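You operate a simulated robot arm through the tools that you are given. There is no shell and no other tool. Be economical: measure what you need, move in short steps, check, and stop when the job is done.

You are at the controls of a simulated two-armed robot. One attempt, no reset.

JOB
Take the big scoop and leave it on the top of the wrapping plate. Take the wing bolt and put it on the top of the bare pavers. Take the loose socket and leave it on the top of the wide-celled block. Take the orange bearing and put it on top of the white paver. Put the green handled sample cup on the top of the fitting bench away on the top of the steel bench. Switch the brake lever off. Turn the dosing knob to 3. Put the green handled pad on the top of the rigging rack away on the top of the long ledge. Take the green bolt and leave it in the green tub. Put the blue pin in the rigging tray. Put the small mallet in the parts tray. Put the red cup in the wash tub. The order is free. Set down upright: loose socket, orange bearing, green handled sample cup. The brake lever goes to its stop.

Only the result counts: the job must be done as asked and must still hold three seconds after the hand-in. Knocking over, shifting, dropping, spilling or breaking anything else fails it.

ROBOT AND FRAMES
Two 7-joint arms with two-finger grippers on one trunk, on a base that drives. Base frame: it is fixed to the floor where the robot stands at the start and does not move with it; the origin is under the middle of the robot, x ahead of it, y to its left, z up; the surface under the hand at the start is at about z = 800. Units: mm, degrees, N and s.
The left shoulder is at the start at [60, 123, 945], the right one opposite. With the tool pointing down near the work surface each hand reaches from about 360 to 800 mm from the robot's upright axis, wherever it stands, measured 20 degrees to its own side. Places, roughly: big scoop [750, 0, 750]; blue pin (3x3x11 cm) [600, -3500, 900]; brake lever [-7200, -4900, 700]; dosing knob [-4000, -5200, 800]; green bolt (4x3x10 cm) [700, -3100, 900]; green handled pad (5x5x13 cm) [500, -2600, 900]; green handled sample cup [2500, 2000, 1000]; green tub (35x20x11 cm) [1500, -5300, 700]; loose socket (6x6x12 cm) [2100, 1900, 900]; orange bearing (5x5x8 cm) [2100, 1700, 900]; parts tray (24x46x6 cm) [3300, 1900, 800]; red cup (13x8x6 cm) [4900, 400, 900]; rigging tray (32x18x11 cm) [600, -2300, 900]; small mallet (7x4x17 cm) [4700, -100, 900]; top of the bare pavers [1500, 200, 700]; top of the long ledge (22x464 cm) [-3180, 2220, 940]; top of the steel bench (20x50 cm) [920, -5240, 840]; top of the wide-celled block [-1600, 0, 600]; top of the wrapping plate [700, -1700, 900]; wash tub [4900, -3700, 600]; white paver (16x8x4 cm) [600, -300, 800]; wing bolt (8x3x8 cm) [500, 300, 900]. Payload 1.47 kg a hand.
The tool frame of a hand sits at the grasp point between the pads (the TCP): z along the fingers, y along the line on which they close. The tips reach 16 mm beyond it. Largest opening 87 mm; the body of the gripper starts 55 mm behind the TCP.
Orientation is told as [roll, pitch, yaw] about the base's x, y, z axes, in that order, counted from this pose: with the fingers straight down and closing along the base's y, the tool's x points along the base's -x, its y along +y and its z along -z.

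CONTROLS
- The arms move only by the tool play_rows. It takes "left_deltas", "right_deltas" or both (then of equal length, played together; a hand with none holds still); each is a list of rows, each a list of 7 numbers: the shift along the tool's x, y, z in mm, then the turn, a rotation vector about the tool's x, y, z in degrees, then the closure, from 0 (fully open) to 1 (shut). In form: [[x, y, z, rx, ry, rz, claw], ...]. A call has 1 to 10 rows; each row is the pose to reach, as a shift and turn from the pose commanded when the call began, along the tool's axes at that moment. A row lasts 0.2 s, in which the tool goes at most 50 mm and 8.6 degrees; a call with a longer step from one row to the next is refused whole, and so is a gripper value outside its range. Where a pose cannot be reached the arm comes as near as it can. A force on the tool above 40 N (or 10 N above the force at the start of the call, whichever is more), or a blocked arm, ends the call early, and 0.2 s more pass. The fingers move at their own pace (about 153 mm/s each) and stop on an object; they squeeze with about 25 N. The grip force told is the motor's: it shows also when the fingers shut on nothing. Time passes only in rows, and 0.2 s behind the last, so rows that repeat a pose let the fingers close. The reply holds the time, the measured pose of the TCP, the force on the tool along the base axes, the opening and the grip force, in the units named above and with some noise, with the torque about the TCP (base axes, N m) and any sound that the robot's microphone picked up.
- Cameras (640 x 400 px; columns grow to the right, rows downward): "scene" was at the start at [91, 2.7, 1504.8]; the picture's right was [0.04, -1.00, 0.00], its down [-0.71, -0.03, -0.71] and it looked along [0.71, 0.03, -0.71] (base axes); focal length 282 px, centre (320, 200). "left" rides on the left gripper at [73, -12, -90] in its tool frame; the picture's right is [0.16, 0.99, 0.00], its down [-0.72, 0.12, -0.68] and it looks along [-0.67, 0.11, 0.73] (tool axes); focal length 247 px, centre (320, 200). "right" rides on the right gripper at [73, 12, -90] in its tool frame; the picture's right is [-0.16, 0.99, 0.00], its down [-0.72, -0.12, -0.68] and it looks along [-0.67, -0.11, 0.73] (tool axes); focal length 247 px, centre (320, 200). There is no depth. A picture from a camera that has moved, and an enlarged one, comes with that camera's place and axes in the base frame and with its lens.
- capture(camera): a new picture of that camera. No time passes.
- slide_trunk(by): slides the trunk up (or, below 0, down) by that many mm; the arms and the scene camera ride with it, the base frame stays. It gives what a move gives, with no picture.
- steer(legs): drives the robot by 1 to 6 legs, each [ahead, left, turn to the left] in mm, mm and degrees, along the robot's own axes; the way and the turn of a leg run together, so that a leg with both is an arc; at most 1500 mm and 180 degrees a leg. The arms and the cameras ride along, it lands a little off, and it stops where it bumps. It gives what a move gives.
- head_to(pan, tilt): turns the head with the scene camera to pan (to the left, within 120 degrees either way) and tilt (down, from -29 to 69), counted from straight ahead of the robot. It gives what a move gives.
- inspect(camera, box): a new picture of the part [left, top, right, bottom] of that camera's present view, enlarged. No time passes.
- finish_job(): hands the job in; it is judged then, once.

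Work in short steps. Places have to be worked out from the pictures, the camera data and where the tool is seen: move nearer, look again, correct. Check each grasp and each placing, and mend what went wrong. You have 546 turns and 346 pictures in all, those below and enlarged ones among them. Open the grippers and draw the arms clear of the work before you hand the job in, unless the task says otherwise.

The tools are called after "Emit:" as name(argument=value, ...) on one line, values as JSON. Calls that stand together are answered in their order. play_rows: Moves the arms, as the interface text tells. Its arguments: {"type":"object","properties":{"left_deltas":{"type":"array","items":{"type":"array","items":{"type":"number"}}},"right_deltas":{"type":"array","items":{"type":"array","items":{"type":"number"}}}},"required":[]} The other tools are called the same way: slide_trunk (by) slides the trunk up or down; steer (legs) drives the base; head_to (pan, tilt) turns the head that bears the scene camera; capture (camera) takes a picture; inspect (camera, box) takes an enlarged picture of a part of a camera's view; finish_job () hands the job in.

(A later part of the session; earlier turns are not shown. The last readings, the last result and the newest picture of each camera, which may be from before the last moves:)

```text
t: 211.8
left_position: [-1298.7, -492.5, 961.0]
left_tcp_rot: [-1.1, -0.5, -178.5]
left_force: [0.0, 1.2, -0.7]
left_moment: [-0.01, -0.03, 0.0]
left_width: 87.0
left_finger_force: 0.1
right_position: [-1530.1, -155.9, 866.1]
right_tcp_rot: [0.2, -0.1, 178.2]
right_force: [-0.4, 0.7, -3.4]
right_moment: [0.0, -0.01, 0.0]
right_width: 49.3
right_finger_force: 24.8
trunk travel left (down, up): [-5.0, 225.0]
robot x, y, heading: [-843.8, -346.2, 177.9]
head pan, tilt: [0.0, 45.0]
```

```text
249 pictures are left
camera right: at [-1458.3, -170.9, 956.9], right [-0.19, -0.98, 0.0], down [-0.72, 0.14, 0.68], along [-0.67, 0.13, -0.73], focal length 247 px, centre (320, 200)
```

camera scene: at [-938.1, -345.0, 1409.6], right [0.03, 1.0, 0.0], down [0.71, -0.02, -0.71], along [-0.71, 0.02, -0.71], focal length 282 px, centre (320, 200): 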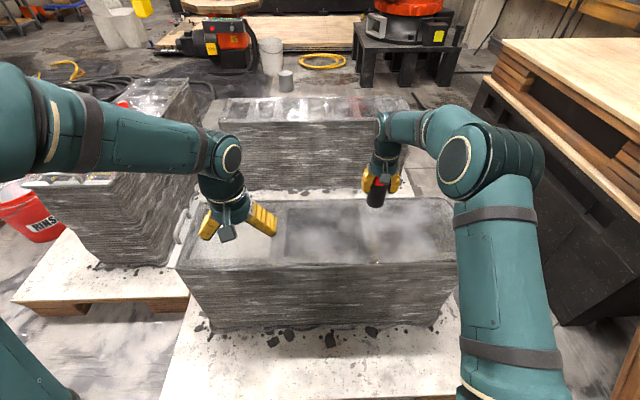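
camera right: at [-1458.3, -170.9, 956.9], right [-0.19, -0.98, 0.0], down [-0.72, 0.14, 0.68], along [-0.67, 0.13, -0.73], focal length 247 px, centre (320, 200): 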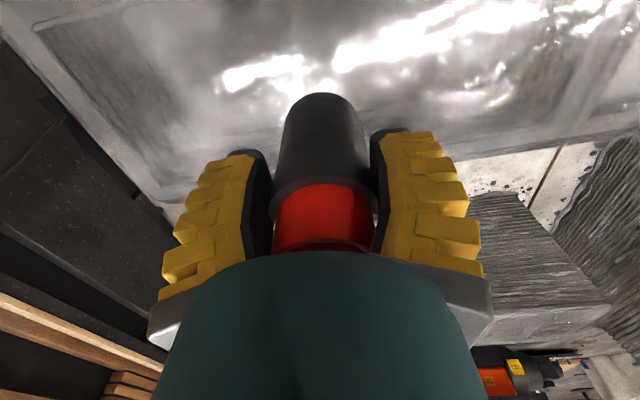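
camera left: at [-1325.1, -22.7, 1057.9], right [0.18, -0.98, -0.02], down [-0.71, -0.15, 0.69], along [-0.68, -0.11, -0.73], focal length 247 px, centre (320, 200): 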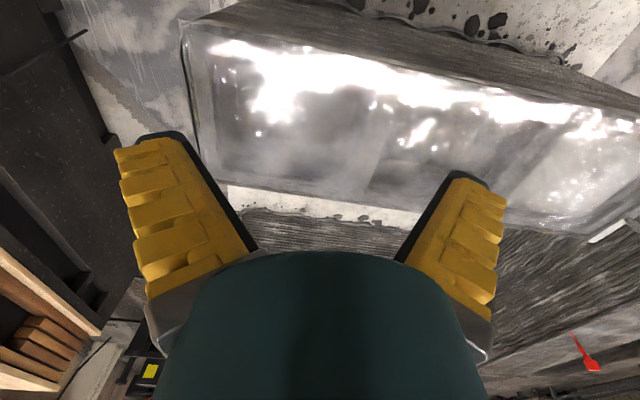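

Lower to bottom ≈ 640, then check visually.

Emit:
play_rows(right_deltas=[[0, 0, 40, 0, 0, 0, 1], [0, 0, 80, 0, 0, 0, 1], [0, 0, 115, 0, 0, 0, 1], [0, 0, 135, 0, 0, 0, 1], [0, 0, 150, 0, 0, 0, 1]])

Emit:
inspect(camera="scene", box=[280, 170, 460, 290])

```text
t: 213.0
left_position: [-1296.4, -493.2, 964.8]
left_tcp_rot: [-1.2, -0.9, -178.4]
left_force: [-0.9, 0.5, 0.1]
left_moment: [-0.01, -0.03, -0.01]
left_width: 87.2
left_finger_force: 0.1
right_position: [-1529.5, -157.0, 722.6]
right_tcp_rot: [-0.1, -0.6, 178.2]
right_force: [6.3, 0.0, 27.2]
right_moment: [0.01, 0.67, -0.05]
right_width: 50.3
right_finger_force: 25.0
trunk travel left (down, up): [-5.0, 225.0]
robot x, y, heading: [-847.9, -345.8, 178.5]
head pan, tilt: [0.0, 45.0]
```

```text
3.33 times, centred on (370, 230) of scene
camera zoom: at [-934.6, -345.7, 1410.3], right [0.03, 1.0, 0.0], down [0.71, -0.02, -0.71], along [-0.71, 0.02, -0.71], focal length 942 px, centre (153, 100)
```

zoom: 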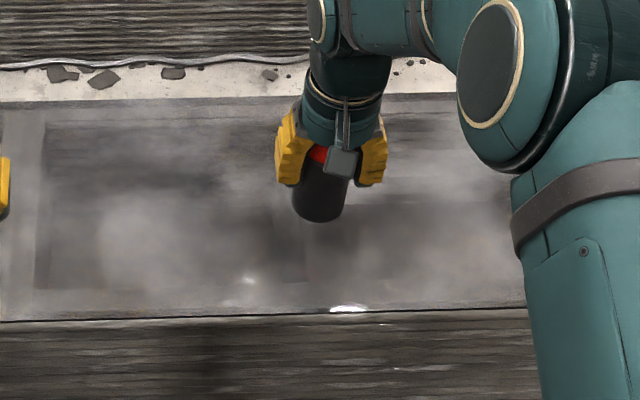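

Contact at bottom ≈650: it rests on the top (rib). Unload and open slowly.

Emit:
play_rows(right_deltas=[[0, 0, -4, 0, 0, 0, 1], [0, 0, -6, 0, 0, 0, 1], [0, 0, -6, 0, 0, 0, 1]])

Emit:
capture(camera="right")

```text
t: 213.8
left_position: [-1299.1, -493.8, 962.1]
left_tcp_rot: [-1.0, -0.7, -178.5]
left_force: [0.7, -0.2, -0.5]
left_moment: [0.0, -0.02, 0.01]
left_width: 87.1
left_finger_force: 0.0
right_position: [-1528.0, -157.6, 723.2]
right_tcp_rot: [0.0, 0.1, 178.2]
right_force: [-2.4, -1.4, 3.6]
right_moment: [-0.11, 0.41, 0.08]
right_width: 49.9
right_finger_force: 24.5
trunk travel left (down, up): [-5.0, 225.0]
robot x, y, heading: [-845.2, -348.1, 178.4]
head pan, tilt: [0.0, 45.0]
```

```text
247 pictures are left
camera right: at [-1456.2, -171.6, 813.6], right [-0.19, -0.98, 0.0], down [-0.72, 0.14, 0.68], along [-0.67, 0.13, -0.73], focal length 247 px, centre (320, 200)
```

right: 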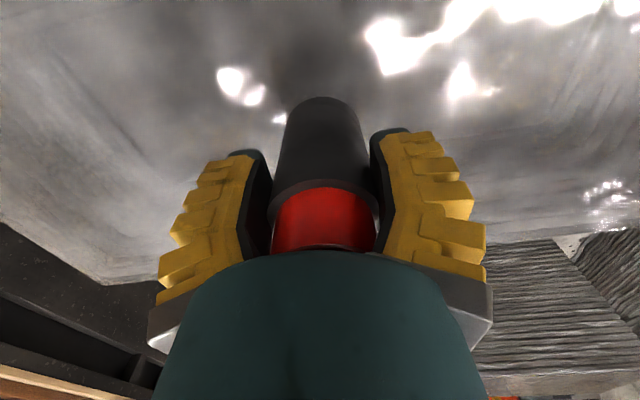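

Emit:
play_rows(right_deltas=[[0, 0, 0, 0, 0, 0, 0.4], [0, 0, 0, 0, 0, 0, 0.2], [0, 0, 0, 0, 0, 0, 0], [0, 0, -20, 0, 0, 0, 0], [0, 0, -60, 0, 0, 0, 0], [0, 0, -100, 0, 0, 0, 0], [0, 0, -150, 0, 0, 0, 0]])

Emit:
capture(camera="right")

Emit:
inspect(camera="scene", box=[280, 150, 460, 290])

```text
t: 215.4
left_position: [-1297.8, -492.8, 963.0]
left_tcp_rot: [-1.1, -0.6, -178.5]
left_force: [0.4, -0.2, -0.7]
left_moment: [-0.05, 0.03, -0.01]
left_width: 87.0
left_finger_force: 0.1
right_position: [-1527.8, -155.3, 873.1]
right_tcp_rot: [0.0, -0.1, 178.3]
right_force: [0.6, 0.6, -0.2]
right_moment: [-0.02, 0.01, 0.02]
right_width: 86.7
right_finger_force: 0.0
trunk travel left (down, up): [-5.0, 225.0]
robot x, y, heading: [-846.2, -348.3, 178.2]
head pan, tilt: [0.0, 45.0]
```

```text
246 pictures are left
camera right: at [-1455.5, -170.6, 964.5], right [-0.19, -0.98, 0.0], down [-0.72, 0.14, 0.68], along [-0.67, 0.13, -0.73], focal length 247 px, centre (320, 200)
```

right: 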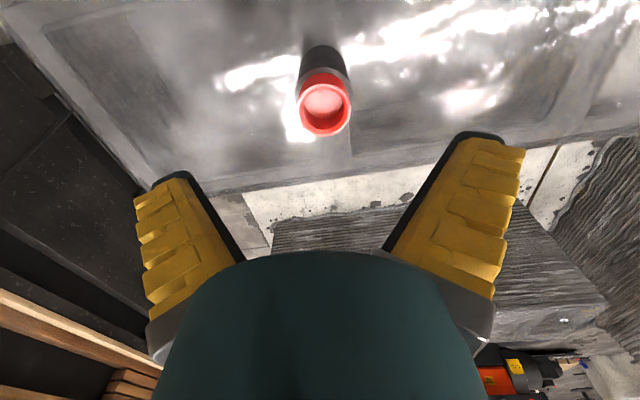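

```text
2.86 times, centred on (370, 220) of scene
camera zoom: at [-936.8, -345.3, 1409.8], right [0.03, 1.0, 0.0], down [0.71, -0.02, -0.71], along [-0.71, 0.02, -0.71], focal length 807 px, centre (177, 143)
```

zoom: 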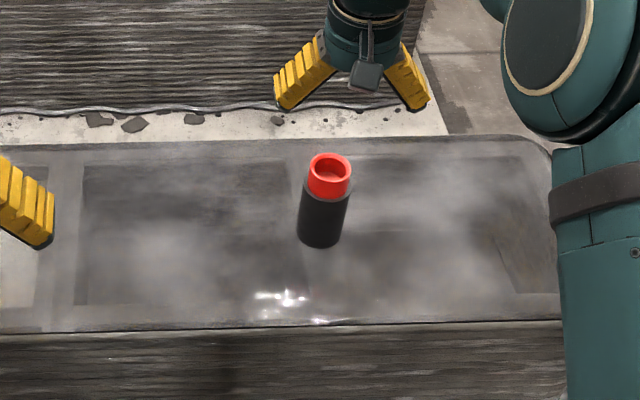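

Socket stands upright on the block. Raise the trunk, back away, turn to face +x and drive to the rigging rack.

Emit:
slide_trunk(by=95)

Emit:
steer(legs=[[-480, 0, 0], [0, 0, 180]])

Emit:
head_to(pan=-60, tilt=20)

Emit:
capture(camera="scene")

```text
t: 216.7
left_position: [-1298.4, -493.4, 1058.2]
left_tcp_rot: [-1.2, -0.6, -178.5]
left_force: [-0.9, -0.3, 0.1]
left_moment: [0.01, 0.0, 0.0]
left_width: 87.1
left_finger_force: 0.2
right_position: [-1528.1, -155.4, 967.9]
right_tcp_rot: [-0.1, -0.1, 178.2]
right_force: [-0.1, -0.5, -0.6]
right_moment: [0.0, -0.01, -0.04]
right_width: 87.0
right_finger_force: 0.1
trunk travel left (down, up): [-100.0, 130.0]
robot x, y, heading: [-847.6, -339.1, 178.1]
head pan, tilt: [0.0, 45.0]
```

```text
t: 227.0
left_position: [78.8, -200.5, 1057.6]
left_tcp_rot: [-1.1, -0.8, 3.3]
left_force: [-0.3, 0.0, -0.2]
left_moment: [0.03, 0.03, 0.04]
left_width: 86.9
left_finger_force: 0.0
right_position: [320.0, -530.2, 969.0]
right_tcp_rot: [0.0, -0.1, 0.0]
right_force: [-1.0, -0.1, -0.1]
right_moment: [0.02, -0.01, -0.04]
right_width: 87.0
right_finger_force: 0.0
trunk travel left (down, up): [-100.0, 130.0]
robot x, y, heading: [-369.5, -361.9, -0.0]
head pan, tilt: [0.0, 45.0]
```

```text
t: 228.3
left_position: [80.2, -199.4, 1058.1]
left_tcp_rot: [-1.1, -0.7, 3.4]
left_force: [0.3, -0.6, 0.7]
left_moment: [0.02, -0.02, -0.02]
left_width: 86.8
left_finger_force: 0.0
right_position: [319.3, -531.4, 967.4]
right_tcp_rot: [0.0, -0.1, 0.0]
right_force: [0.2, -0.7, -0.3]
right_moment: [-0.01, -0.01, -0.01]
right_width: 87.1
right_finger_force: 0.2
trunk travel left (down, up): [-100.0, 130.0]
robot x, y, heading: [-373.5, -360.2, 0.0]
head pan, tilt: [-60.0, 20.0]
```

```text
244 pictures are left
camera scene: at [-312.0, -442.0, 1543.3], right [-0.87, -0.5, 0.0], down [-0.17, 0.3, -0.94], along [0.47, -0.81, -0.34], focal length 282 px, centre (320, 200)
```

scene: 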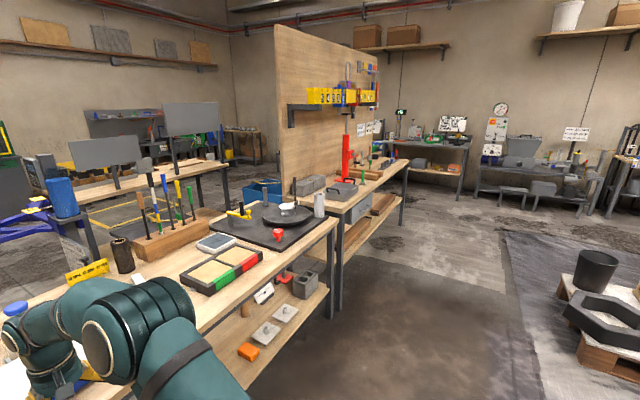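

Drive right along the tables to y≈-2900 and look at the rigging rack.

Emit:
steer(legs=[[0, -1300, 0], [0, -1250, 0]])

Emit:
head_to(pan=0, tilt=30)

Emit:
capture(camera="scene")

```text
t: 250.7
left_position: [100.6, -2741.3, 1057.5]
left_tcp_rot: [-1.1, -0.7, 4.4]
left_force: [0.4, -0.1, -1.0]
left_moment: [0.0, -0.01, 0.0]
left_width: 87.1
left_finger_force: 0.1
right_position: [348.0, -3067.5, 967.9]
right_tcp_rot: [0.0, 0.0, 1.2]
right_force: [1.0, 0.8, -0.1]
right_moment: [0.03, -0.02, 0.02]
right_width: 86.7
right_finger_force: 0.0
trunk travel left (down, up): [-100.0, 130.0]
robot x, y, heading: [-342.1, -2913.8, 1.2]
head pan, tilt: [-60.0, 20.0]
```

```text
t: 252.0
left_position: [100.5, -2743.6, 1058.0]
left_tcp_rot: [-1.2, -0.8, 4.5]
left_force: [0.2, 0.5, -0.1]
left_moment: [-0.01, -0.01, 0.0]
left_width: 87.1
left_finger_force: 0.0
right_position: [348.3, -3067.1, 968.1]
right_tcp_rot: [0.0, -0.1, 1.2]
right_force: [0.5, -0.1, -0.3]
right_moment: [0.02, -0.02, 0.03]
right_width: 87.0
right_finger_force: 0.1
trunk travel left (down, up): [-100.0, 130.0]
robot x, y, heading: [-344.9, -2912.8, 1.3]
head pan, tilt: [0.0, 30.0]
```

```text
243 pictures are left
camera scene: at [-243.1, -2911.4, 1527.3], right [0.02, -1.0, 0.0], down [-0.5, -0.01, -0.87], along [0.87, 0.02, -0.5], focal length 282 px, centre (320, 200)
```

scene: 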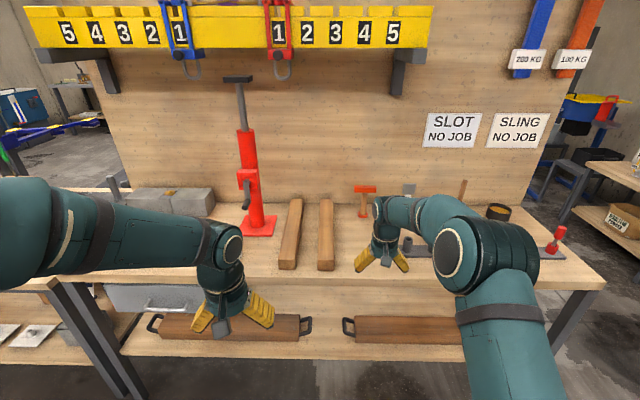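

Raise both hands out of the view.

Emit:
play_rows(right_deltas=[[30, 0, -38, 0, 0, 0, 0], [60, 0, -76, 0, 0, 0, 0], [60, 0, -120, 0, 0, 0, 0], [60, 0, -165, 0, 0, 0, 0], [60, 0, -210, 0, 0, 0, 0]], left_deltas=[[0, 0, -35, 0, 0, 0, 0], [0, 0, -70, 0, 0, 0, 0], [0, 0, -105, 0, 0, 0, 0], [0, 0, -130, 0, 0, 0, 0], [0, 0, -130, 0, 0, 0, 0]])

Emit:
capture(camera="scene")

Emit:
capture(camera="right")

Emit:
capture(camera="left")

```text
t: 253.2
left_position: [99.2, -2740.6, 1186.9]
left_tcp_rot: [-1.1, -0.6, 4.5]
left_force: [0.3, 0.0, 0.3]
left_moment: [0.01, 0.0, 0.02]
left_width: 87.2
left_finger_force: 0.0
right_position: [288.6, -3069.1, 1178.1]
right_tcp_rot: [0.1, 0.0, 1.2]
right_force: [-0.1, -0.1, 0.3]
right_moment: [-0.01, -0.02, -0.02]
right_width: 86.9
right_finger_force: 0.0
trunk travel left (down, up): [-100.0, 130.0]
robot x, y, heading: [-345.9, -2915.8, 1.3]
head pan, tilt: [0.0, 30.0]
```

```text
242 pictures are left
camera scene: at [-243.4, -2911.3, 1527.3], right [0.02, -1.0, 0.0], down [-0.5, -0.01, -0.87], along [0.87, 0.02, -0.5], focal length 282 px, centre (320, 200)
```

scene: 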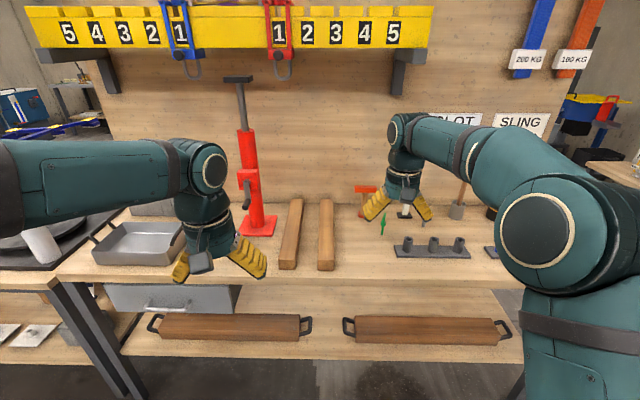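

```text
241 pictures are left
camera right: at [214.6, -3060.5, 1269.5], right [0.14, 0.99, 0.0], down [0.73, -0.1, 0.68], along [0.67, -0.09, -0.73], focal length 247 px, centre (320, 200)
```

right: 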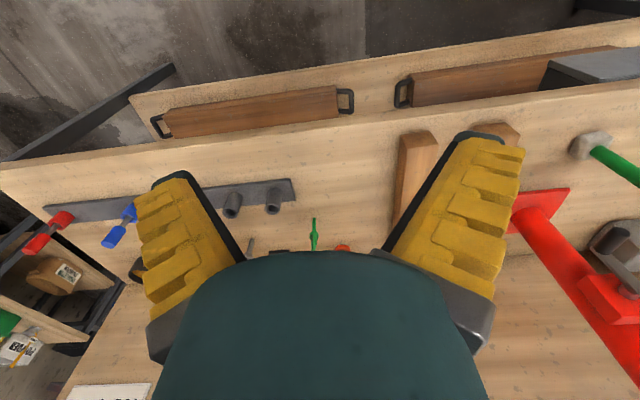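

```text
240 pictures are left
camera left: at [25.6, -2756.1, 1277.1], right [-0.24, 0.97, -0.02], down [0.7, 0.18, 0.69], along [0.67, 0.15, -0.73], focal length 247 px, centre (320, 200)
```

left: 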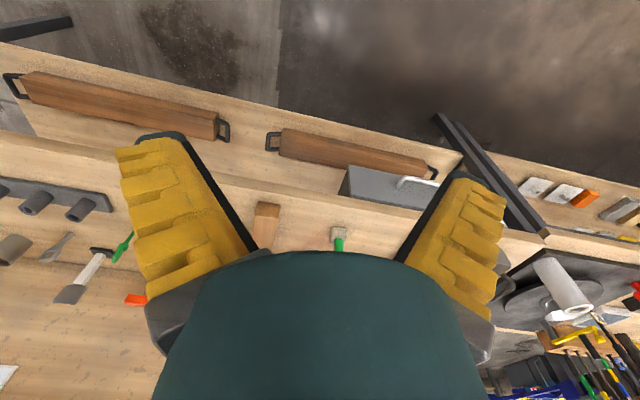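

I can see pins in a strip holder to the right, a green-handled pad and the tray to the left. Go to the blue pin: drive right 500 and ahead 150.

Emit:
steer(legs=[[0, -520, -1.3], [150, 0, 0]])

Emit:
capture(camera="scene")

Emit:
capture(camera="right")

```text
t: 259.2
left_position: [259.1, -3272.6, 1186.4]
left_tcp_rot: [-1.2, -0.6, 3.1]
left_force: [0.6, -0.6, -0.4]
left_moment: [-0.01, 0.05, -0.03]
left_width: 86.9
left_finger_force: 0.1
right_position: [439.2, -3607.0, 1177.7]
right_tcp_rot: [-0.1, 0.0, -0.2]
right_force: [0.3, -0.4, 0.1]
right_moment: [-0.03, 0.04, -0.02]
right_width: 86.7
right_finger_force: 0.0
trunk travel left (down, up): [-100.0, 130.0]
robot x, y, heading: [-188.8, -3431.7, 0.0]
head pan, tilt: [0.0, 30.0]
```

```text
239 pictures are left
camera scene: at [-87.2, -3435.1, 1527.2], right [0.0, -1.0, 0.0], down [-0.5, 0.0, -0.87], along [0.87, 0.0, -0.5], focal length 282 px, centre (320, 200)
```

scene: 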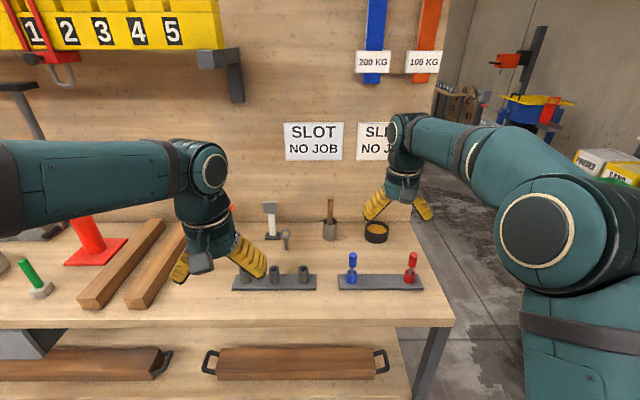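

```text
238 pictures are left
camera right: at [366.7, -3595.8, 1268.2], right [0.16, 0.99, 0.0], down [0.72, -0.12, 0.68], along [0.67, -0.11, -0.73], focal length 247 px, centre (320, 200)
```

right: 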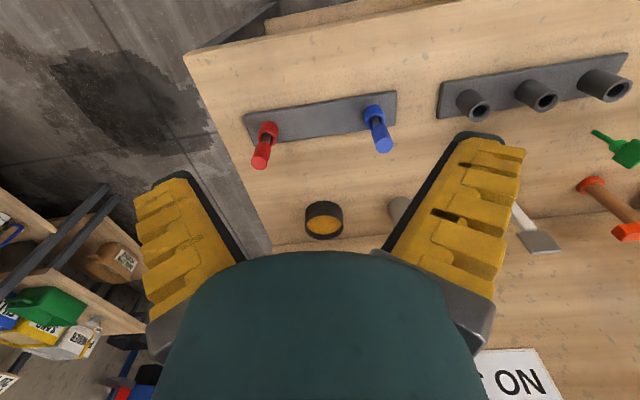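

Zoom on the pin and the bolts.

Emit:
inspect(camera="scene", box=[220, 190, 450, 310])

Emit:
inspect(camera="right", box=[230, 60, 430, 190])

```text
2.78 times, centred on (335, 250) of scene
camera zoom: at [-87.2, -3435.1, 1527.2], right [0.0, -1.0, 0.0], down [-0.5, 0.0, -0.87], along [0.87, 0.0, -0.5], focal length 786 px, centre (278, 61)
```

zoom: 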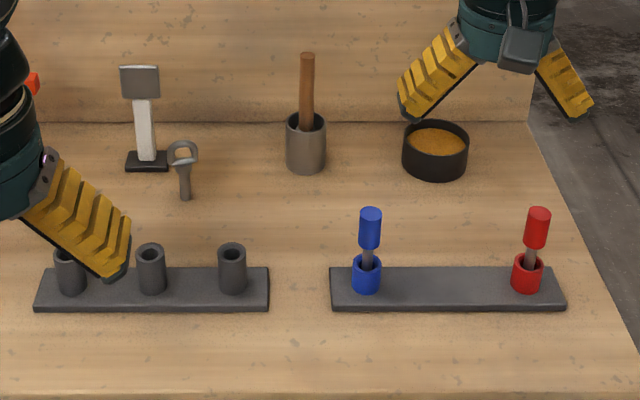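

```text
3.08 times, centred on (330, 125) of right
camera zoom: at [366.7, -3595.8, 1268.2], right [0.16, 0.99, 0.0], down [0.72, -0.12, 0.68], along [0.67, -0.11, -0.73], focal length 760 px, centre (289, 431)
```

zoom: 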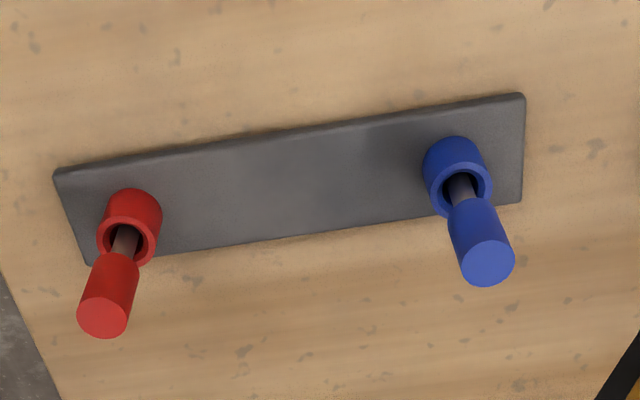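

The pin's blue handle sits over a fixed blue socket: I must pull it straight up. Move the right hand above it (≈[549,-3533], z 1060).

Emit:
play_rows(right_deltas=[[-37, 25, 0, 0, 0, 0, 0], [-74, 50, 20, 0, 0, 0, 0], [-110, 74, 40, 0, 0, 0, 0], [-110, 74, 80, 0, 0, 0, 0], [-110, 74, 118, 0, 0, 0, 0]])

Emit:
capture(camera="right")

Emit:
inspect(camera="scene", box=[280, 190, 440, 310])

```text
t: 260.4
left_position: [258.1, -3273.3, 1186.4]
left_tcp_rot: [-1.1, -0.5, 3.1]
left_force: [0.8, -0.1, 1.1]
left_moment: [0.01, -0.01, 0.01]
left_width: 86.8
left_finger_force: 0.1
right_position: [547.6, -3532.7, 1059.6]
right_tcp_rot: [0.1, 0.0, -0.2]
right_force: [0.0, 0.0, 0.6]
right_moment: [-0.01, -0.02, -0.01]
right_width: 87.2
right_finger_force: 0.1
right hand out of reach, approached as far as the arm can: row 3, 4
trunk travel left (down, up): [-100.0, 130.0]
robot x, y, heading: [-189.5, -3434.1, -0.3]
head pan, tilt: [0.0, 30.0]
```

```text
235 pictures are left
camera right: at [476.4, -3522.2, 1150.0], right [0.16, 0.99, 0.0], down [0.72, -0.12, 0.68], along [0.67, -0.11, -0.73], focal length 247 px, centre (320, 200)
```

right: 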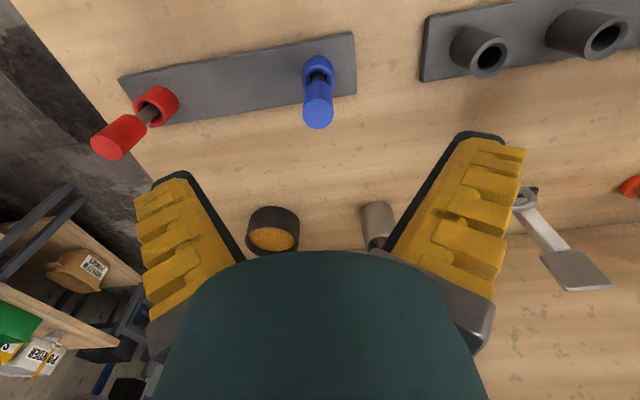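

```text
3.33 times, centred on (360, 250) of scene
camera zoom: at [-88.1, -3435.3, 1527.2], right [0.0, -1.0, 0.0], down [-0.5, 0.0, -0.87], along [0.87, 0.0, -0.5], focal length 942 px, centre (187, 33)
```

zoom: 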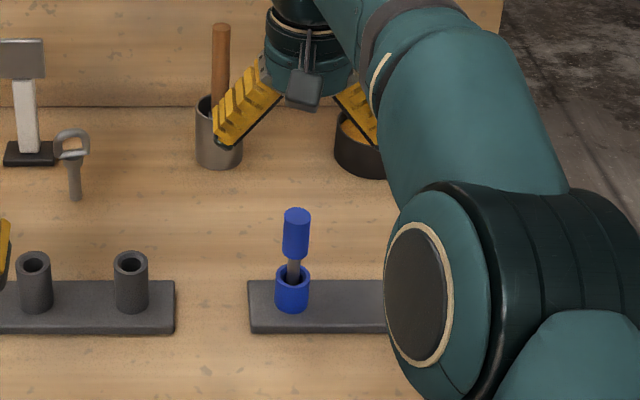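

Aligned within 2 mm. Descend to z≈953, close, and pull up slowly.

Emit:
play_rows(right_deltas=[[-2, -1, 35, 0, 0, 0, 0.2], [-2, -1, 70, 0, 0, 0, 0.2], [-2, -1, 107, 0, 0, 0, 0.2], [-2, -1, 107, 0, 0, 0, 0.6], [-2, -1, 107, 0, 0, 0, 1], [-2, -1, 107, 0, 0, 0, 1]])

Emit:
capture(camera="right")

```text
t: 261.8
left_position: [257.5, -3273.6, 1187.0]
left_tcp_rot: [-1.1, -0.7, 3.1]
left_force: [-0.9, -0.5, 0.3]
left_moment: [-0.01, -0.01, 0.01]
left_width: 87.0
left_finger_force: 0.1
right_position: [550.5, -3533.0, 954.3]
right_tcp_rot: [0.0, -0.2, -0.2]
right_force: [2.0, 0.0, 4.5]
right_moment: [0.0, -0.19, 0.01]
right_width: 16.3
right_finger_force: 25.3
trunk travel left (down, up): [-100.0, 130.0]
robot x, y, heading: [-188.9, -3435.3, -0.0]
head pan, tilt: [0.0, 30.0]
```

```text
233 pictures are left
camera right: at [478.0, -3522.8, 1045.0], right [0.16, 0.99, 0.0], down [0.72, -0.12, 0.68], along [0.67, -0.11, -0.73], focal length 247 px, centre (320, 200)
```

right: 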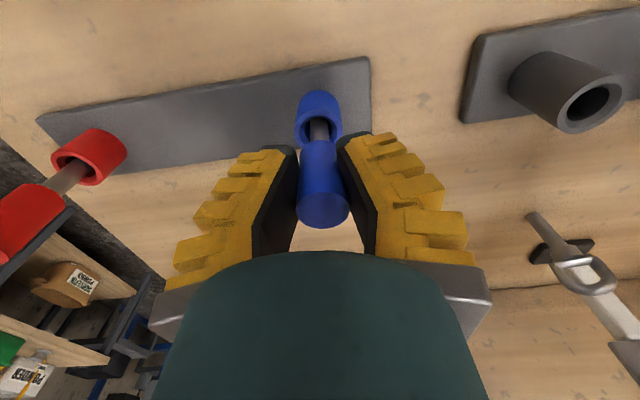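

Gripped. Pull straight up.

Emit:
play_rows(right_deltas=[[0, 0, -12, 0, 0, 0, 1], [0, 0, -25, 0, 0, 0, 1], [0, 0, -45, 0, 0, 0, 1], [0, 0, -75, 0, 0, 0, 1], [0, 0, -110, 0, 0, 0, 1]])

Emit:
capture(camera="right")

Emit:
inspect(camera="scene", box=[280, 190, 440, 310])

```text
t: 263.0
left_position: [256.3, -3272.8, 1186.7]
left_tcp_rot: [-1.1, -0.6, 3.2]
left_force: [0.8, 0.9, -0.2]
left_moment: [0.0, 0.0, -0.01]
left_width: 86.9
left_finger_force: 0.1
right_position: [550.1, -3534.0, 1063.2]
right_tcp_rot: [0.0, 0.0, -0.2]
right_force: [-0.1, -0.3, -0.8]
right_moment: [-0.02, 0.01, 0.0]
right_width: 13.0
right_finger_force: 25.6
trunk travel left (down, up): [-100.0, 130.0]
robot x, y, heading: [-188.1, -3429.9, -0.3]
head pan, tilt: [0.0, 30.0]
```

```text
232 pictures are left
camera right: at [478.3, -3523.1, 1153.9], right [0.16, 0.99, 0.0], down [0.72, -0.12, 0.68], along [0.67, -0.11, -0.73], focal length 247 px, centre (320, 200)
```

right: 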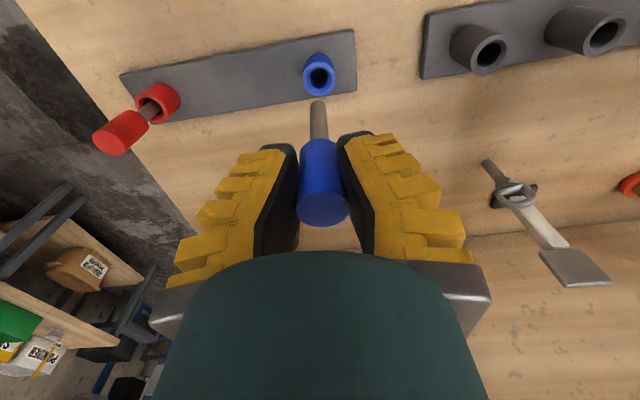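

```text
3.33 times, centred on (360, 250) of scene
camera zoom: at [-88.5, -3434.9, 1527.3], right [0.0, -1.0, 0.0], down [-0.5, 0.0, -0.87], along [0.87, 0.0, -0.5], focal length 942 px, centre (187, 33)
```

zoom: 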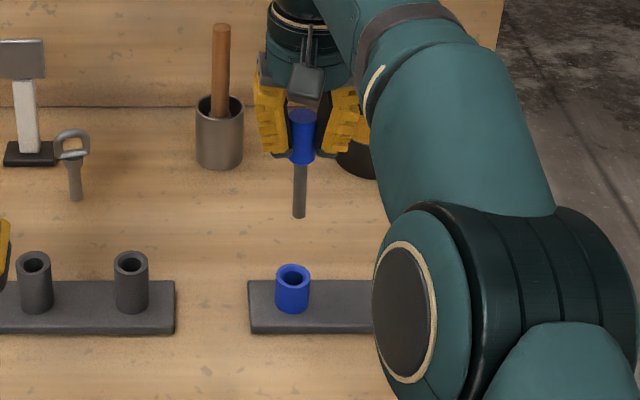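

Pin is free and held. Retract the right hand up/back, then approach the green bolt with the left.

Emit:
play_rows(right_deltas=[[30, 0, -35, 0, 0, 0, 1], [60, 0, -70, 0, 0, 0, 1], [95, 0, -100, 0, 0, 0, 1], [135, 0, -120, 0, 0, 0, 1], [175, 0, -120, 0, 0, 0, 1], [200, 0, -120, 0, 0, 0, 1]])

Emit:
steer(legs=[[0, 160, 0], [150, 0, 0]])

Emit:
capture(camera="scene")

Emit:
capture(camera="left")

```text
t: 264.4
left_position: [257.0, -3274.2, 1187.7]
left_tcp_rot: [-1.1, -0.7, 3.1]
left_force: [0.4, -0.7, 0.4]
left_moment: [0.03, -0.03, 0.02]
left_width: 86.7
left_finger_force: 0.0
right_position: [350.4, -3532.2, 1183.7]
right_tcp_rot: [-0.1, 0.0, -0.3]
right_force: [0.2, 0.6, -0.8]
right_moment: [0.01, -0.03, 0.02]
right_width: 13.1
right_finger_force: 25.7
trunk travel left (down, up): [-100.0, 130.0]
robot x, y, heading: [-189.6, -3428.1, 0.0]
head pan, tilt: [0.0, 30.0]
```

```text
t: 267.4
left_position: [408.2, -3115.4, 1186.7]
left_tcp_rot: [-1.1, -0.6, 3.0]
left_force: [-0.4, -0.2, -0.2]
left_moment: [-0.02, 0.04, 0.02]
left_width: 86.9
left_finger_force: 0.1
right_position: [501.1, -3373.7, 1182.4]
right_tcp_rot: [0.0, 0.0, -0.2]
right_force: [-0.1, 0.7, -0.9]
right_moment: [-0.01, 0.04, 0.01]
right_width: 12.7
right_finger_force: 24.9
trunk travel left (down, up): [-100.0, 130.0]
robot x, y, heading: [-34.7, -3272.0, 0.0]
head pan, tilt: [0.0, 30.0]
```

```text
230 pictures are left
camera scene: at [62.5, -3275.8, 1527.2], right [0.0, -1.0, 0.0], down [-0.5, 0.0, -0.87], along [0.87, 0.0, -0.5], focal length 282 px, centre (320, 200)
```

scene: 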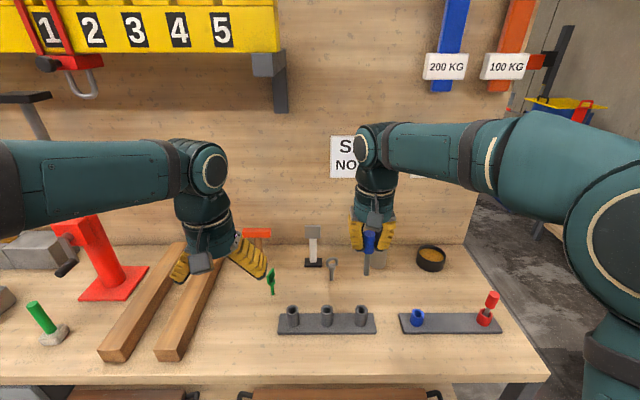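

```text
229 pictures are left
camera left: at [335.2, -3127.9, 1276.3], right [-0.21, 0.98, -0.02], down [0.71, 0.17, 0.69], along [0.67, 0.13, -0.73], focal length 247 px, centre (320, 200)
```

left: 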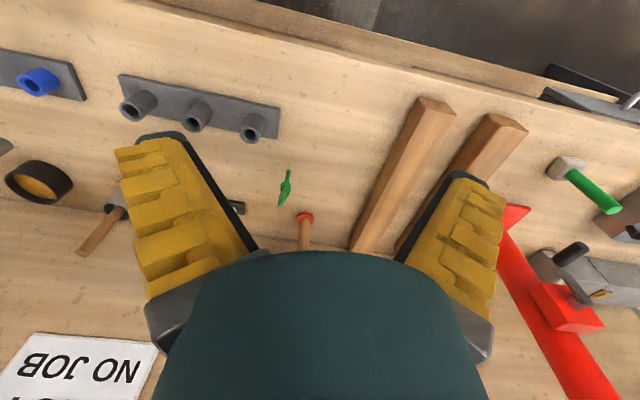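

Emit:
inspect(camera="scene", box=[210, 210, 350, 330])

Emit:
inspect(camera="left", box=[230, 140, 380, 260])

```text
3.33 times, centred on (280, 270) of scene
camera zoom: at [62.5, -3275.8, 1527.2], right [0.0, -1.0, 0.0], down [-0.5, 0.0, -0.87], along [0.87, 0.0, -0.5], focal length 942 px, centre (453, -33)
```

zoom: 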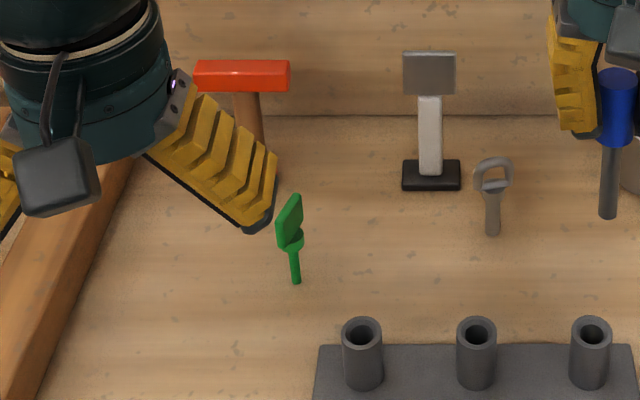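

```text
3.33 times, centred on (305, 200) of left
camera zoom: at [335.2, -3127.9, 1276.3], right [-0.21, 0.98, -0.02], down [0.71, 0.17, 0.69], along [0.67, 0.13, -0.73], focal length 823 px, centre (370, 200)
```

zoom: 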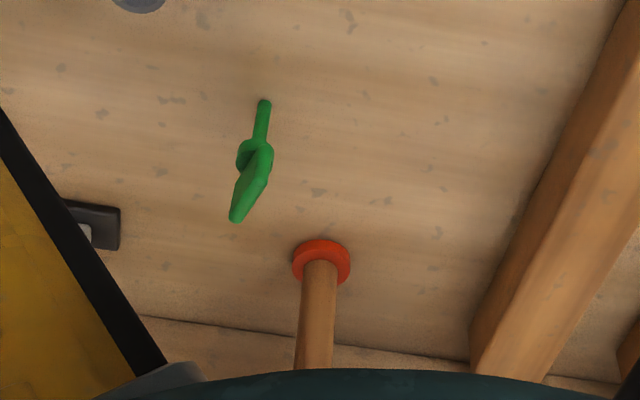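

The green bolt stands upright at about [645,-3139], z 870–972, its flat paddle oriented about 30° off. Bring the left hand above it with yaw turned to about -30°.

Emit:
play_rows(left_deltas=[[-47, -7, 0, 0, 0, 7, 0], [-94, -14, 0, 0, 0, 14, 0], [-141, -22, 0, 0, 0, 21, 0], [-188, -30, 0, 0, 0, 28, 0], [-235, -37, 0, 0, 0, 33, 0], [-235, -37, 50, 0, 0, 33, 0], [-235, -37, 100, 0, 0, 33, 0], [-235, -37, 140, 0, 0, 33, 0]])

Emit:
capture(camera="left")

Emit:
inspect(camera="scene", box=[210, 210, 350, 330])

```text
t: 269.2
left_position: [646.1, -3141.2, 1047.0]
left_tcp_rot: [-0.5, -1.1, -30.0]
left_force: [0.7, 0.0, 0.4]
left_moment: [-0.04, 0.04, 0.05]
left_width: 87.1
left_finger_force: 0.0
right_position: [500.0, -3372.5, 1183.1]
right_tcp_rot: [0.1, 0.0, -0.1]
right_force: [-0.3, -0.2, -0.4]
right_moment: [0.01, 0.0, 0.02]
right_width: 12.3
right_finger_force: 25.0
trunk travel left (down, up): [-100.0, 130.0]
robot x, y, heading: [-40.4, -3275.0, -0.4]
head pan, tilt: [0.0, 30.0]
```

```text
226 pictures are left
camera left: at [575.3, -3112.8, 1138.3], right [0.36, 0.93, -0.01], down [0.68, -0.25, 0.69], along [0.64, -0.26, -0.72], focal length 247 px, centre (320, 200)
```

left: 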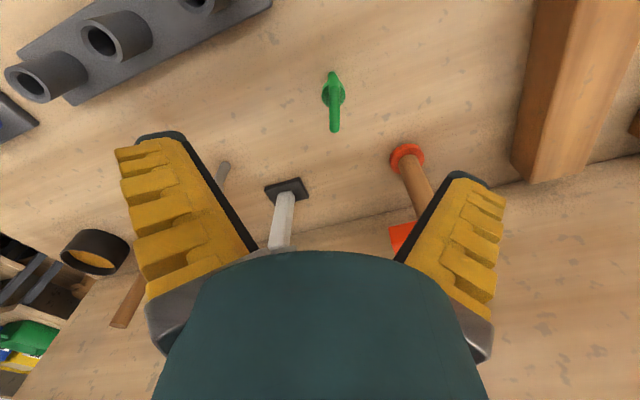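

```text
3.33 times, centred on (280, 270) of scene
camera zoom: at [61.0, -3275.6, 1527.3], right [0.0, -1.0, 0.0], down [-0.5, 0.0, -0.87], along [0.87, 0.0, -0.5], focal length 942 px, centre (453, -33)
```

zoom: 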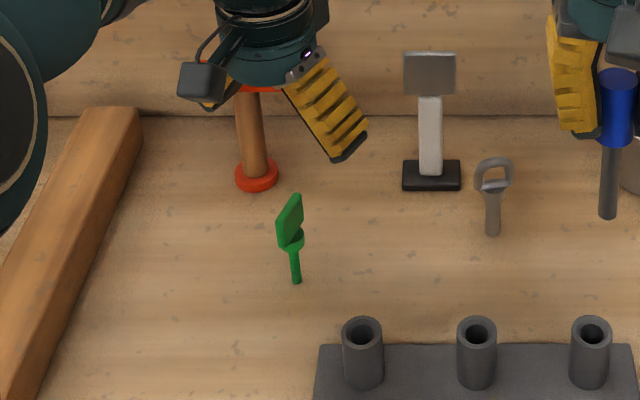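

The paddle is edge-on as wanted; shift 8 mm and descend to z≈945, close.

Emit:
play_rows(left_deltas=[[-3, 8, 30, 0, 0, 0, 0.3], [-3, 8, 65, 0, 0, 0, 0.3], [-3, 8, 102, 0, 0, 0, 0.3]])

Emit:
capture(camera="left")

```text
t: 270.0
left_position: [653.2, -3136.0, 946.1]
left_tcp_rot: [-0.6, -1.1, -30.0]
left_force: [-0.2, -0.3, -0.3]
left_moment: [0.01, 0.02, 0.0]
left_width: 65.6
left_finger_force: 3.4
right_position: [500.8, -3373.1, 1182.1]
right_tcp_rot: [0.0, -0.1, -0.3]
right_force: [-0.8, 0.3, -1.1]
right_moment: [-0.03, 0.01, -0.01]
right_width: 12.3
right_finger_force: 25.0
trunk travel left (down, up): [-100.0, 130.0]
robot x, y, heading: [-39.1, -3274.7, -0.2]
head pan, tilt: [0.0, 30.0]
```

```text
224 pictures are left
camera left: at [583.6, -3109.0, 1036.1], right [0.36, 0.93, -0.01], down [0.68, -0.25, 0.69], along [0.64, -0.26, -0.72], focal length 247 px, centre (320, 200)
```

left: 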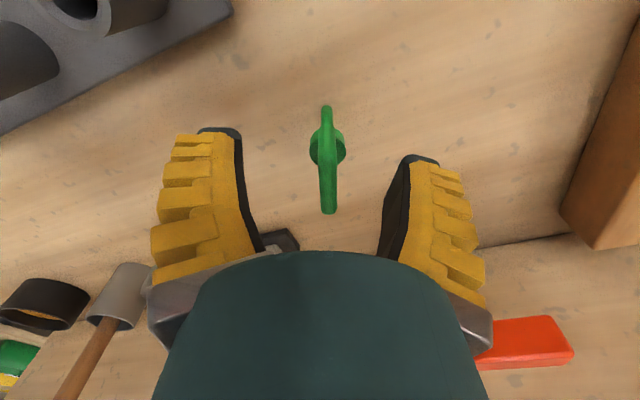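

Well placed. Close and lift.

Emit:
play_rows(left_deltas=[[0, 3, 0, 0, 0, 0, 0.6], [0, 3, 0, 0, 0, 0, 0.9], [0, 3, 0, 0, 0, 0, 1], [0, 3, 0, 0, 0, 0, 1], [0, 3, -20, 0, 0, 0, 1], [0, 3, -60, 0, 0, 0, 1], [0, 3, -100, 0, 0, 0, 1], [0, 3, -150, 0, 0, 0, 1], [0, 3, -200, 0, 0, 0, 1]])

Emit:
capture(camera="left")

```text
t: 272.0
left_position: [651.8, -3132.0, 1148.6]
left_tcp_rot: [-0.5, -1.0, -30.0]
left_force: [0.1, 0.2, 0.2]
left_moment: [0.03, 0.0, 0.05]
left_width: 5.9
left_finger_force: 24.8
right_position: [500.5, -3372.7, 1182.9]
right_tcp_rot: [0.0, -0.1, -0.2]
right_force: [-0.1, -0.1, -0.5]
right_moment: [0.01, -0.01, 0.0]
right_width: 11.9
right_finger_force: 24.9
trunk travel left (down, up): [-100.0, 130.0]
robot x, y, heading: [-41.3, -3275.4, -0.3]
head pan, tilt: [0.0, 30.0]
```

```text
223 pictures are left
camera left: at [582.6, -3103.8, 1238.4], right [0.36, 0.93, -0.01], down [0.68, -0.25, 0.69], along [0.64, -0.26, -0.72], focal length 247 px, centre (320, 200)
```

left: 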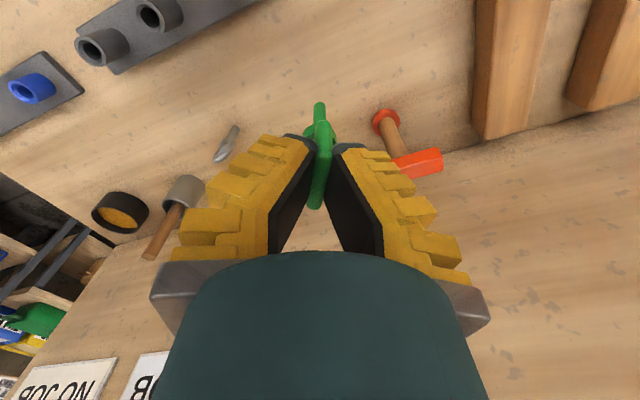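

Bolt held. Retract the left hand, then drive back, left to the tray at y≈-2240, and forward.

Emit:
play_rows(left_deltas=[[36, -21, 0, 0, 0, 0, 1], [72, -42, 0, 0, 0, 0, 1], [108, -63, -10, 0, 0, 0, 1], [144, -84, -20, 0, 0, 0, 1], [180, -105, -30, 0, 0, 0, 1], [216, -125, -40, 0, 0, 0, 1]])

Emit:
steer(legs=[[-250, 0, 0], [0, 1120, 0]])

Emit:
capture(camera="scene")

```text
t: 273.4
left_position: [400.5, -3129.5, 1186.5]
left_tcp_rot: [-0.5, -1.2, -30.0]
left_force: [-0.9, -0.3, -1.3]
left_moment: [0.02, -0.03, 0.02]
left_width: 6.0
left_finger_force: 25.0
right_position: [498.7, -3372.7, 1183.6]
right_tcp_rot: [0.0, -0.1, -0.2]
right_force: [0.2, 0.8, -1.2]
right_moment: [0.01, 0.02, 0.02]
right_width: 12.1
right_finger_force: 25.6
trunk travel left (down, up): [-100.0, 130.0]
robot x, y, heading: [-40.2, -3276.2, -0.5]
head pan, tilt: [0.0, 30.0]
```

```text
t: 285.0
left_position: [150.3, -2006.7, 1185.7]
left_tcp_rot: [-0.6, -1.1, -29.4]
left_force: [-0.7, 0.0, -1.6]
left_moment: [0.0, 0.03, -0.02]
left_width: 6.0
left_finger_force: 25.2
right_position: [250.0, -2247.2, 1183.4]
right_tcp_rot: [0.0, 0.0, 0.5]
right_force: [0.7, 0.0, -0.4]
right_moment: [0.02, 0.0, 0.02]
right_width: 10.8
right_finger_force: 25.3
trunk travel left (down, up): [-100.0, 130.0]
robot x, y, heading: [-292.2, -2154.4, 0.6]
head pan, tilt: [0.0, 30.0]
```

```text
222 pictures are left
camera scene: at [-189.9, -2154.7, 1527.3], right [0.01, -1.0, 0.0], down [-0.5, 0.0, -0.87], along [0.87, 0.0, -0.5], focal length 282 px, centre (320, 200)
```

scene: 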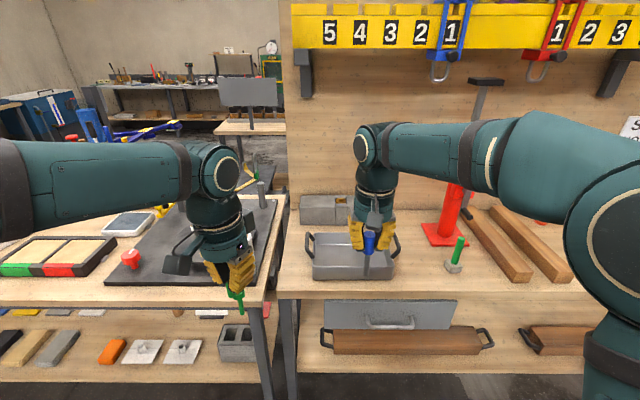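

Tray centre is about [530,-2261]. Drive forward 200.

Emit:
steer(legs=[[200, 0, 0]])

Emit:
capture(camera="scene")

Emit:
capture(camera="right")

```text
t: 286.6
left_position: [350.3, -2005.8, 1185.4]
left_tcp_rot: [-0.6, -1.1, -29.3]
left_force: [0.7, -0.1, -1.1]
left_moment: [0.03, 0.02, 0.03]
left_width: 6.2
left_finger_force: 25.1
right_position: [452.0, -2244.9, 1182.6]
right_tcp_rot: [0.0, 0.0, 0.4]
right_force: [-0.6, 0.4, -0.4]
right_moment: [-0.01, 0.04, 0.0]
right_width: 10.5
right_finger_force: 24.9
trunk travel left (down, up): [-100.0, 130.0]
robot x, y, heading: [-93.3, -2152.0, 0.2]
head pan, tilt: [0.0, 30.0]
```

```text
221 pictures are left
camera scene: at [11.6, -2153.4, 1527.2], right [0.01, -1.0, 0.0], down [-0.5, 0.0, -0.87], along [0.87, 0.01, -0.5], focal length 282 px, centre (320, 200)
```

scene: 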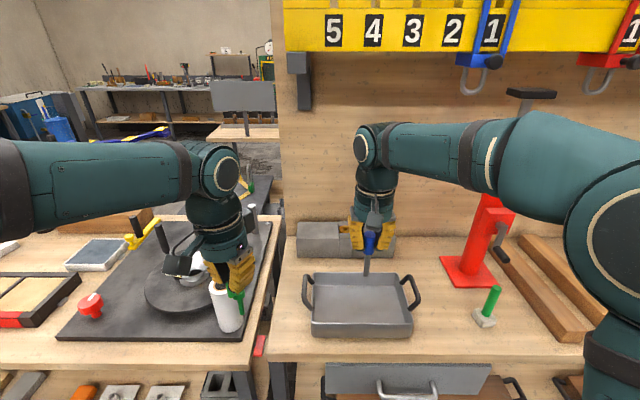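

```text
220 pictures are left
camera right: at [378.4, -2235.7, 1273.2], right [0.15, 0.99, 0.0], down [0.72, -0.11, 0.68], along [0.67, -0.1, -0.73], focal length 247 px, centre (320, 200)
```

right: 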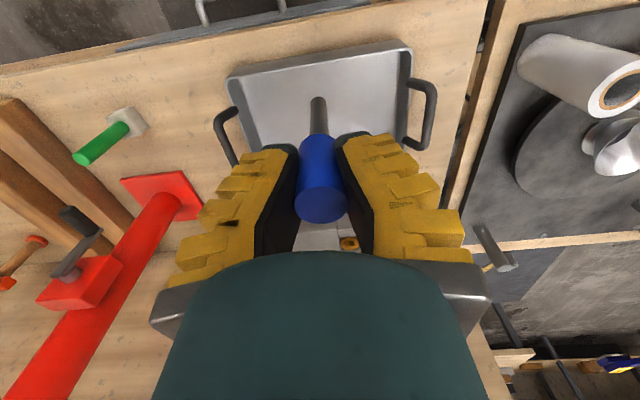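

Tray spans x≈455–660 about y≈-2259. Move the pin over its middle and lower.

Emit:
play_rows(right_deltas=[[-40, -5, 0, 0, 0, 0, 1], [-80, -10, 0, 0, 0, 0, 1], [-108, -14, 20, 0, 0, 0, 1], [-108, -14, 65, 0, 0, 0, 1], [-108, -14, 110, 0, 0, 0, 1], [-108, -14, 155, 0, 0, 0, 1], [-108, -14, 185, 0, 0, 0, 1]])

Emit:
capture(camera="right")

Emit:
inspect(camera="scene", box=[290, 220, 440, 350])

```text
t: 288.2
left_position: [351.3, -2005.7, 1185.2]
left_tcp_rot: [-0.5, -1.1, -29.3]
left_force: [0.8, 0.3, -0.7]
left_moment: [-0.01, 0.03, 0.03]
left_width: 5.9
left_finger_force: 25.0
right_position: [558.8, -2258.8, 997.0]
right_tcp_rot: [0.0, -0.1, 0.4]
right_force: [-0.5, 0.8, -1.3]
right_moment: [-0.01, 0.06, 0.03]
right_width: 10.5
right_finger_force: 24.8
trunk travel left (down, up): [-100.0, 130.0]
robot x, y, heading: [-89.6, -2154.3, 0.4]
head pan, tilt: [0.0, 30.0]
```

```text
219 pictures are left
camera right: at [485.3, -2249.5, 1087.9], right [0.15, 0.99, 0.0], down [0.72, -0.11, 0.68], along [0.67, -0.1, -0.73], focal length 247 px, centre (320, 200)
```

right: 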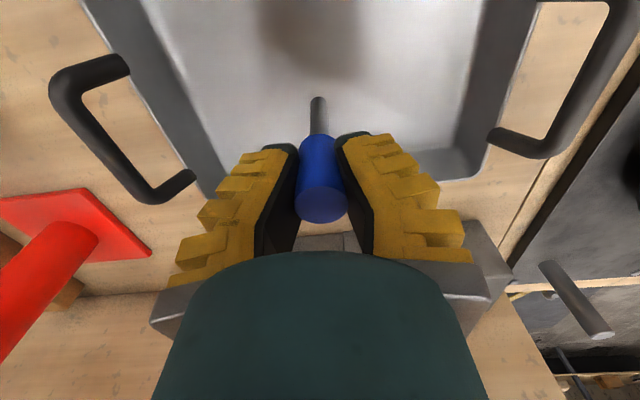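

```text
3.08 times, centred on (365, 285) of scene
camera zoom: at [10.9, -2153.4, 1527.2], right [0.01, -1.0, 0.0], down [-0.5, 0.0, -0.87], along [0.87, 0.01, -0.5], focal length 869 px, centre (182, -62)
```

zoom: 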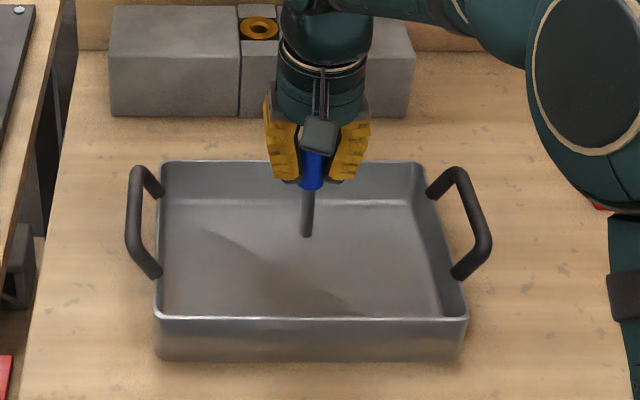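

Inside the tray walls. Lower to contact.

Emit:
play_rows(right_deltas=[[0, 0, 6, 0, 0, 0, 1], [0, 0, 12, 0, 0, 0, 1], [0, 0, 16, 0, 0, 0, 1], [0, 0, 20, 0, 0, 0, 1]])

```text
t: 289.2
left_position: [349.7, -2004.5, 1186.4]
left_tcp_rot: [-0.5, -1.2, -29.3]
left_force: [0.2, 1.0, -0.7]
left_moment: [0.0, -0.02, -0.02]
left_width: 6.0
left_finger_force: 25.1
right_position: [557.6, -2259.5, 977.2]
right_tcp_rot: [0.0, 0.0, 0.4]
right_force: [-0.8, 0.4, -0.3]
right_moment: [0.0, 0.0, 0.03]
right_width: 10.5
right_finger_force: 25.2
trunk travel left (down, up): [-100.0, 130.0]
robot x, y, heading: [-92.8, -2154.6, 0.5]
head pan, tilt: [0.0, 30.0]
```

Emit:
play_rows(right_deltas=[[0, 0, 4, 0, 0, 0, 1], [0, 0, 8, 0, 0, 0, 1], [0, 0, 12, 0, 0, 0, 1]])

```text
t: 290.0
left_position: [349.9, -2004.9, 1186.4]
left_tcp_rot: [-0.4, -1.1, -29.3]
left_force: [-0.2, -0.3, -1.0]
left_moment: [-0.02, 0.03, -0.02]
left_width: 6.1
left_finger_force: 25.0
right_position: [559.8, -2258.2, 966.3]
right_tcp_rot: [0.1, 0.1, 0.4]
right_force: [-0.1, 0.2, -0.7]
right_moment: [0.0, 0.03, 0.01]
right_width: 10.7
right_finger_force: 25.1
trunk travel left (down, up): [-100.0, 130.0]
robot x, y, heading: [-91.5, -2155.6, 0.3]
head pan, tilt: [0.0, 30.0]
```

Emit:
play_rows(right_deltas=[[0, 0, 4, 0, 0, 0, 1], [0, 0, 8, 0, 0, 0, 1], [0, 0, 12, 0, 0, 0, 1]])

Emit:
inspect(camera="scene", box=[290, 220, 440, 350])

```text
t: 290.8
left_position: [349.1, -2005.1, 1185.3]
left_tcp_rot: [-0.5, -1.1, -29.3]
left_force: [0.0, -0.4, -0.9]
left_moment: [0.0, 0.0, -0.02]
left_width: 5.7
left_finger_force: 24.6
right_position: [559.2, -2258.0, 954.8]
right_tcp_rot: [0.0, 0.0, 0.4]
right_force: [0.3, 1.1, -0.7]
right_moment: [0.01, 0.02, 0.0]
right_width: 10.4
right_finger_force: 24.7
trunk travel left (down, up): [-100.0, 130.0]
robot x, y, heading: [-89.8, -2153.6, 0.4]
head pan, tilt: [0.0, 30.0]
```

```text
3.08 times, centred on (365, 285) of scene
camera zoom: at [10.5, -2153.4, 1527.3], right [0.01, -1.0, 0.0], down [-0.5, 0.0, -0.87], along [0.87, 0.01, -0.5], focal length 869 px, centre (182, -62)
```

zoom: 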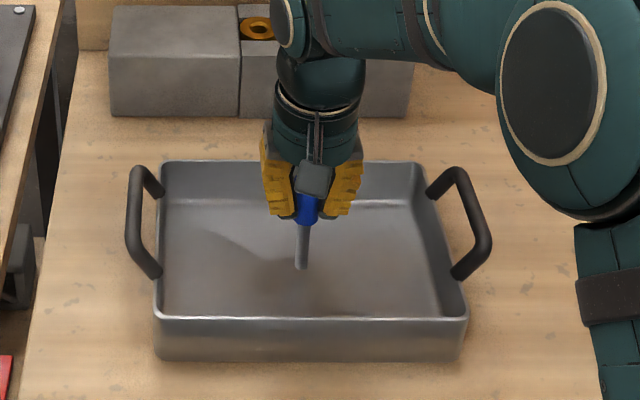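

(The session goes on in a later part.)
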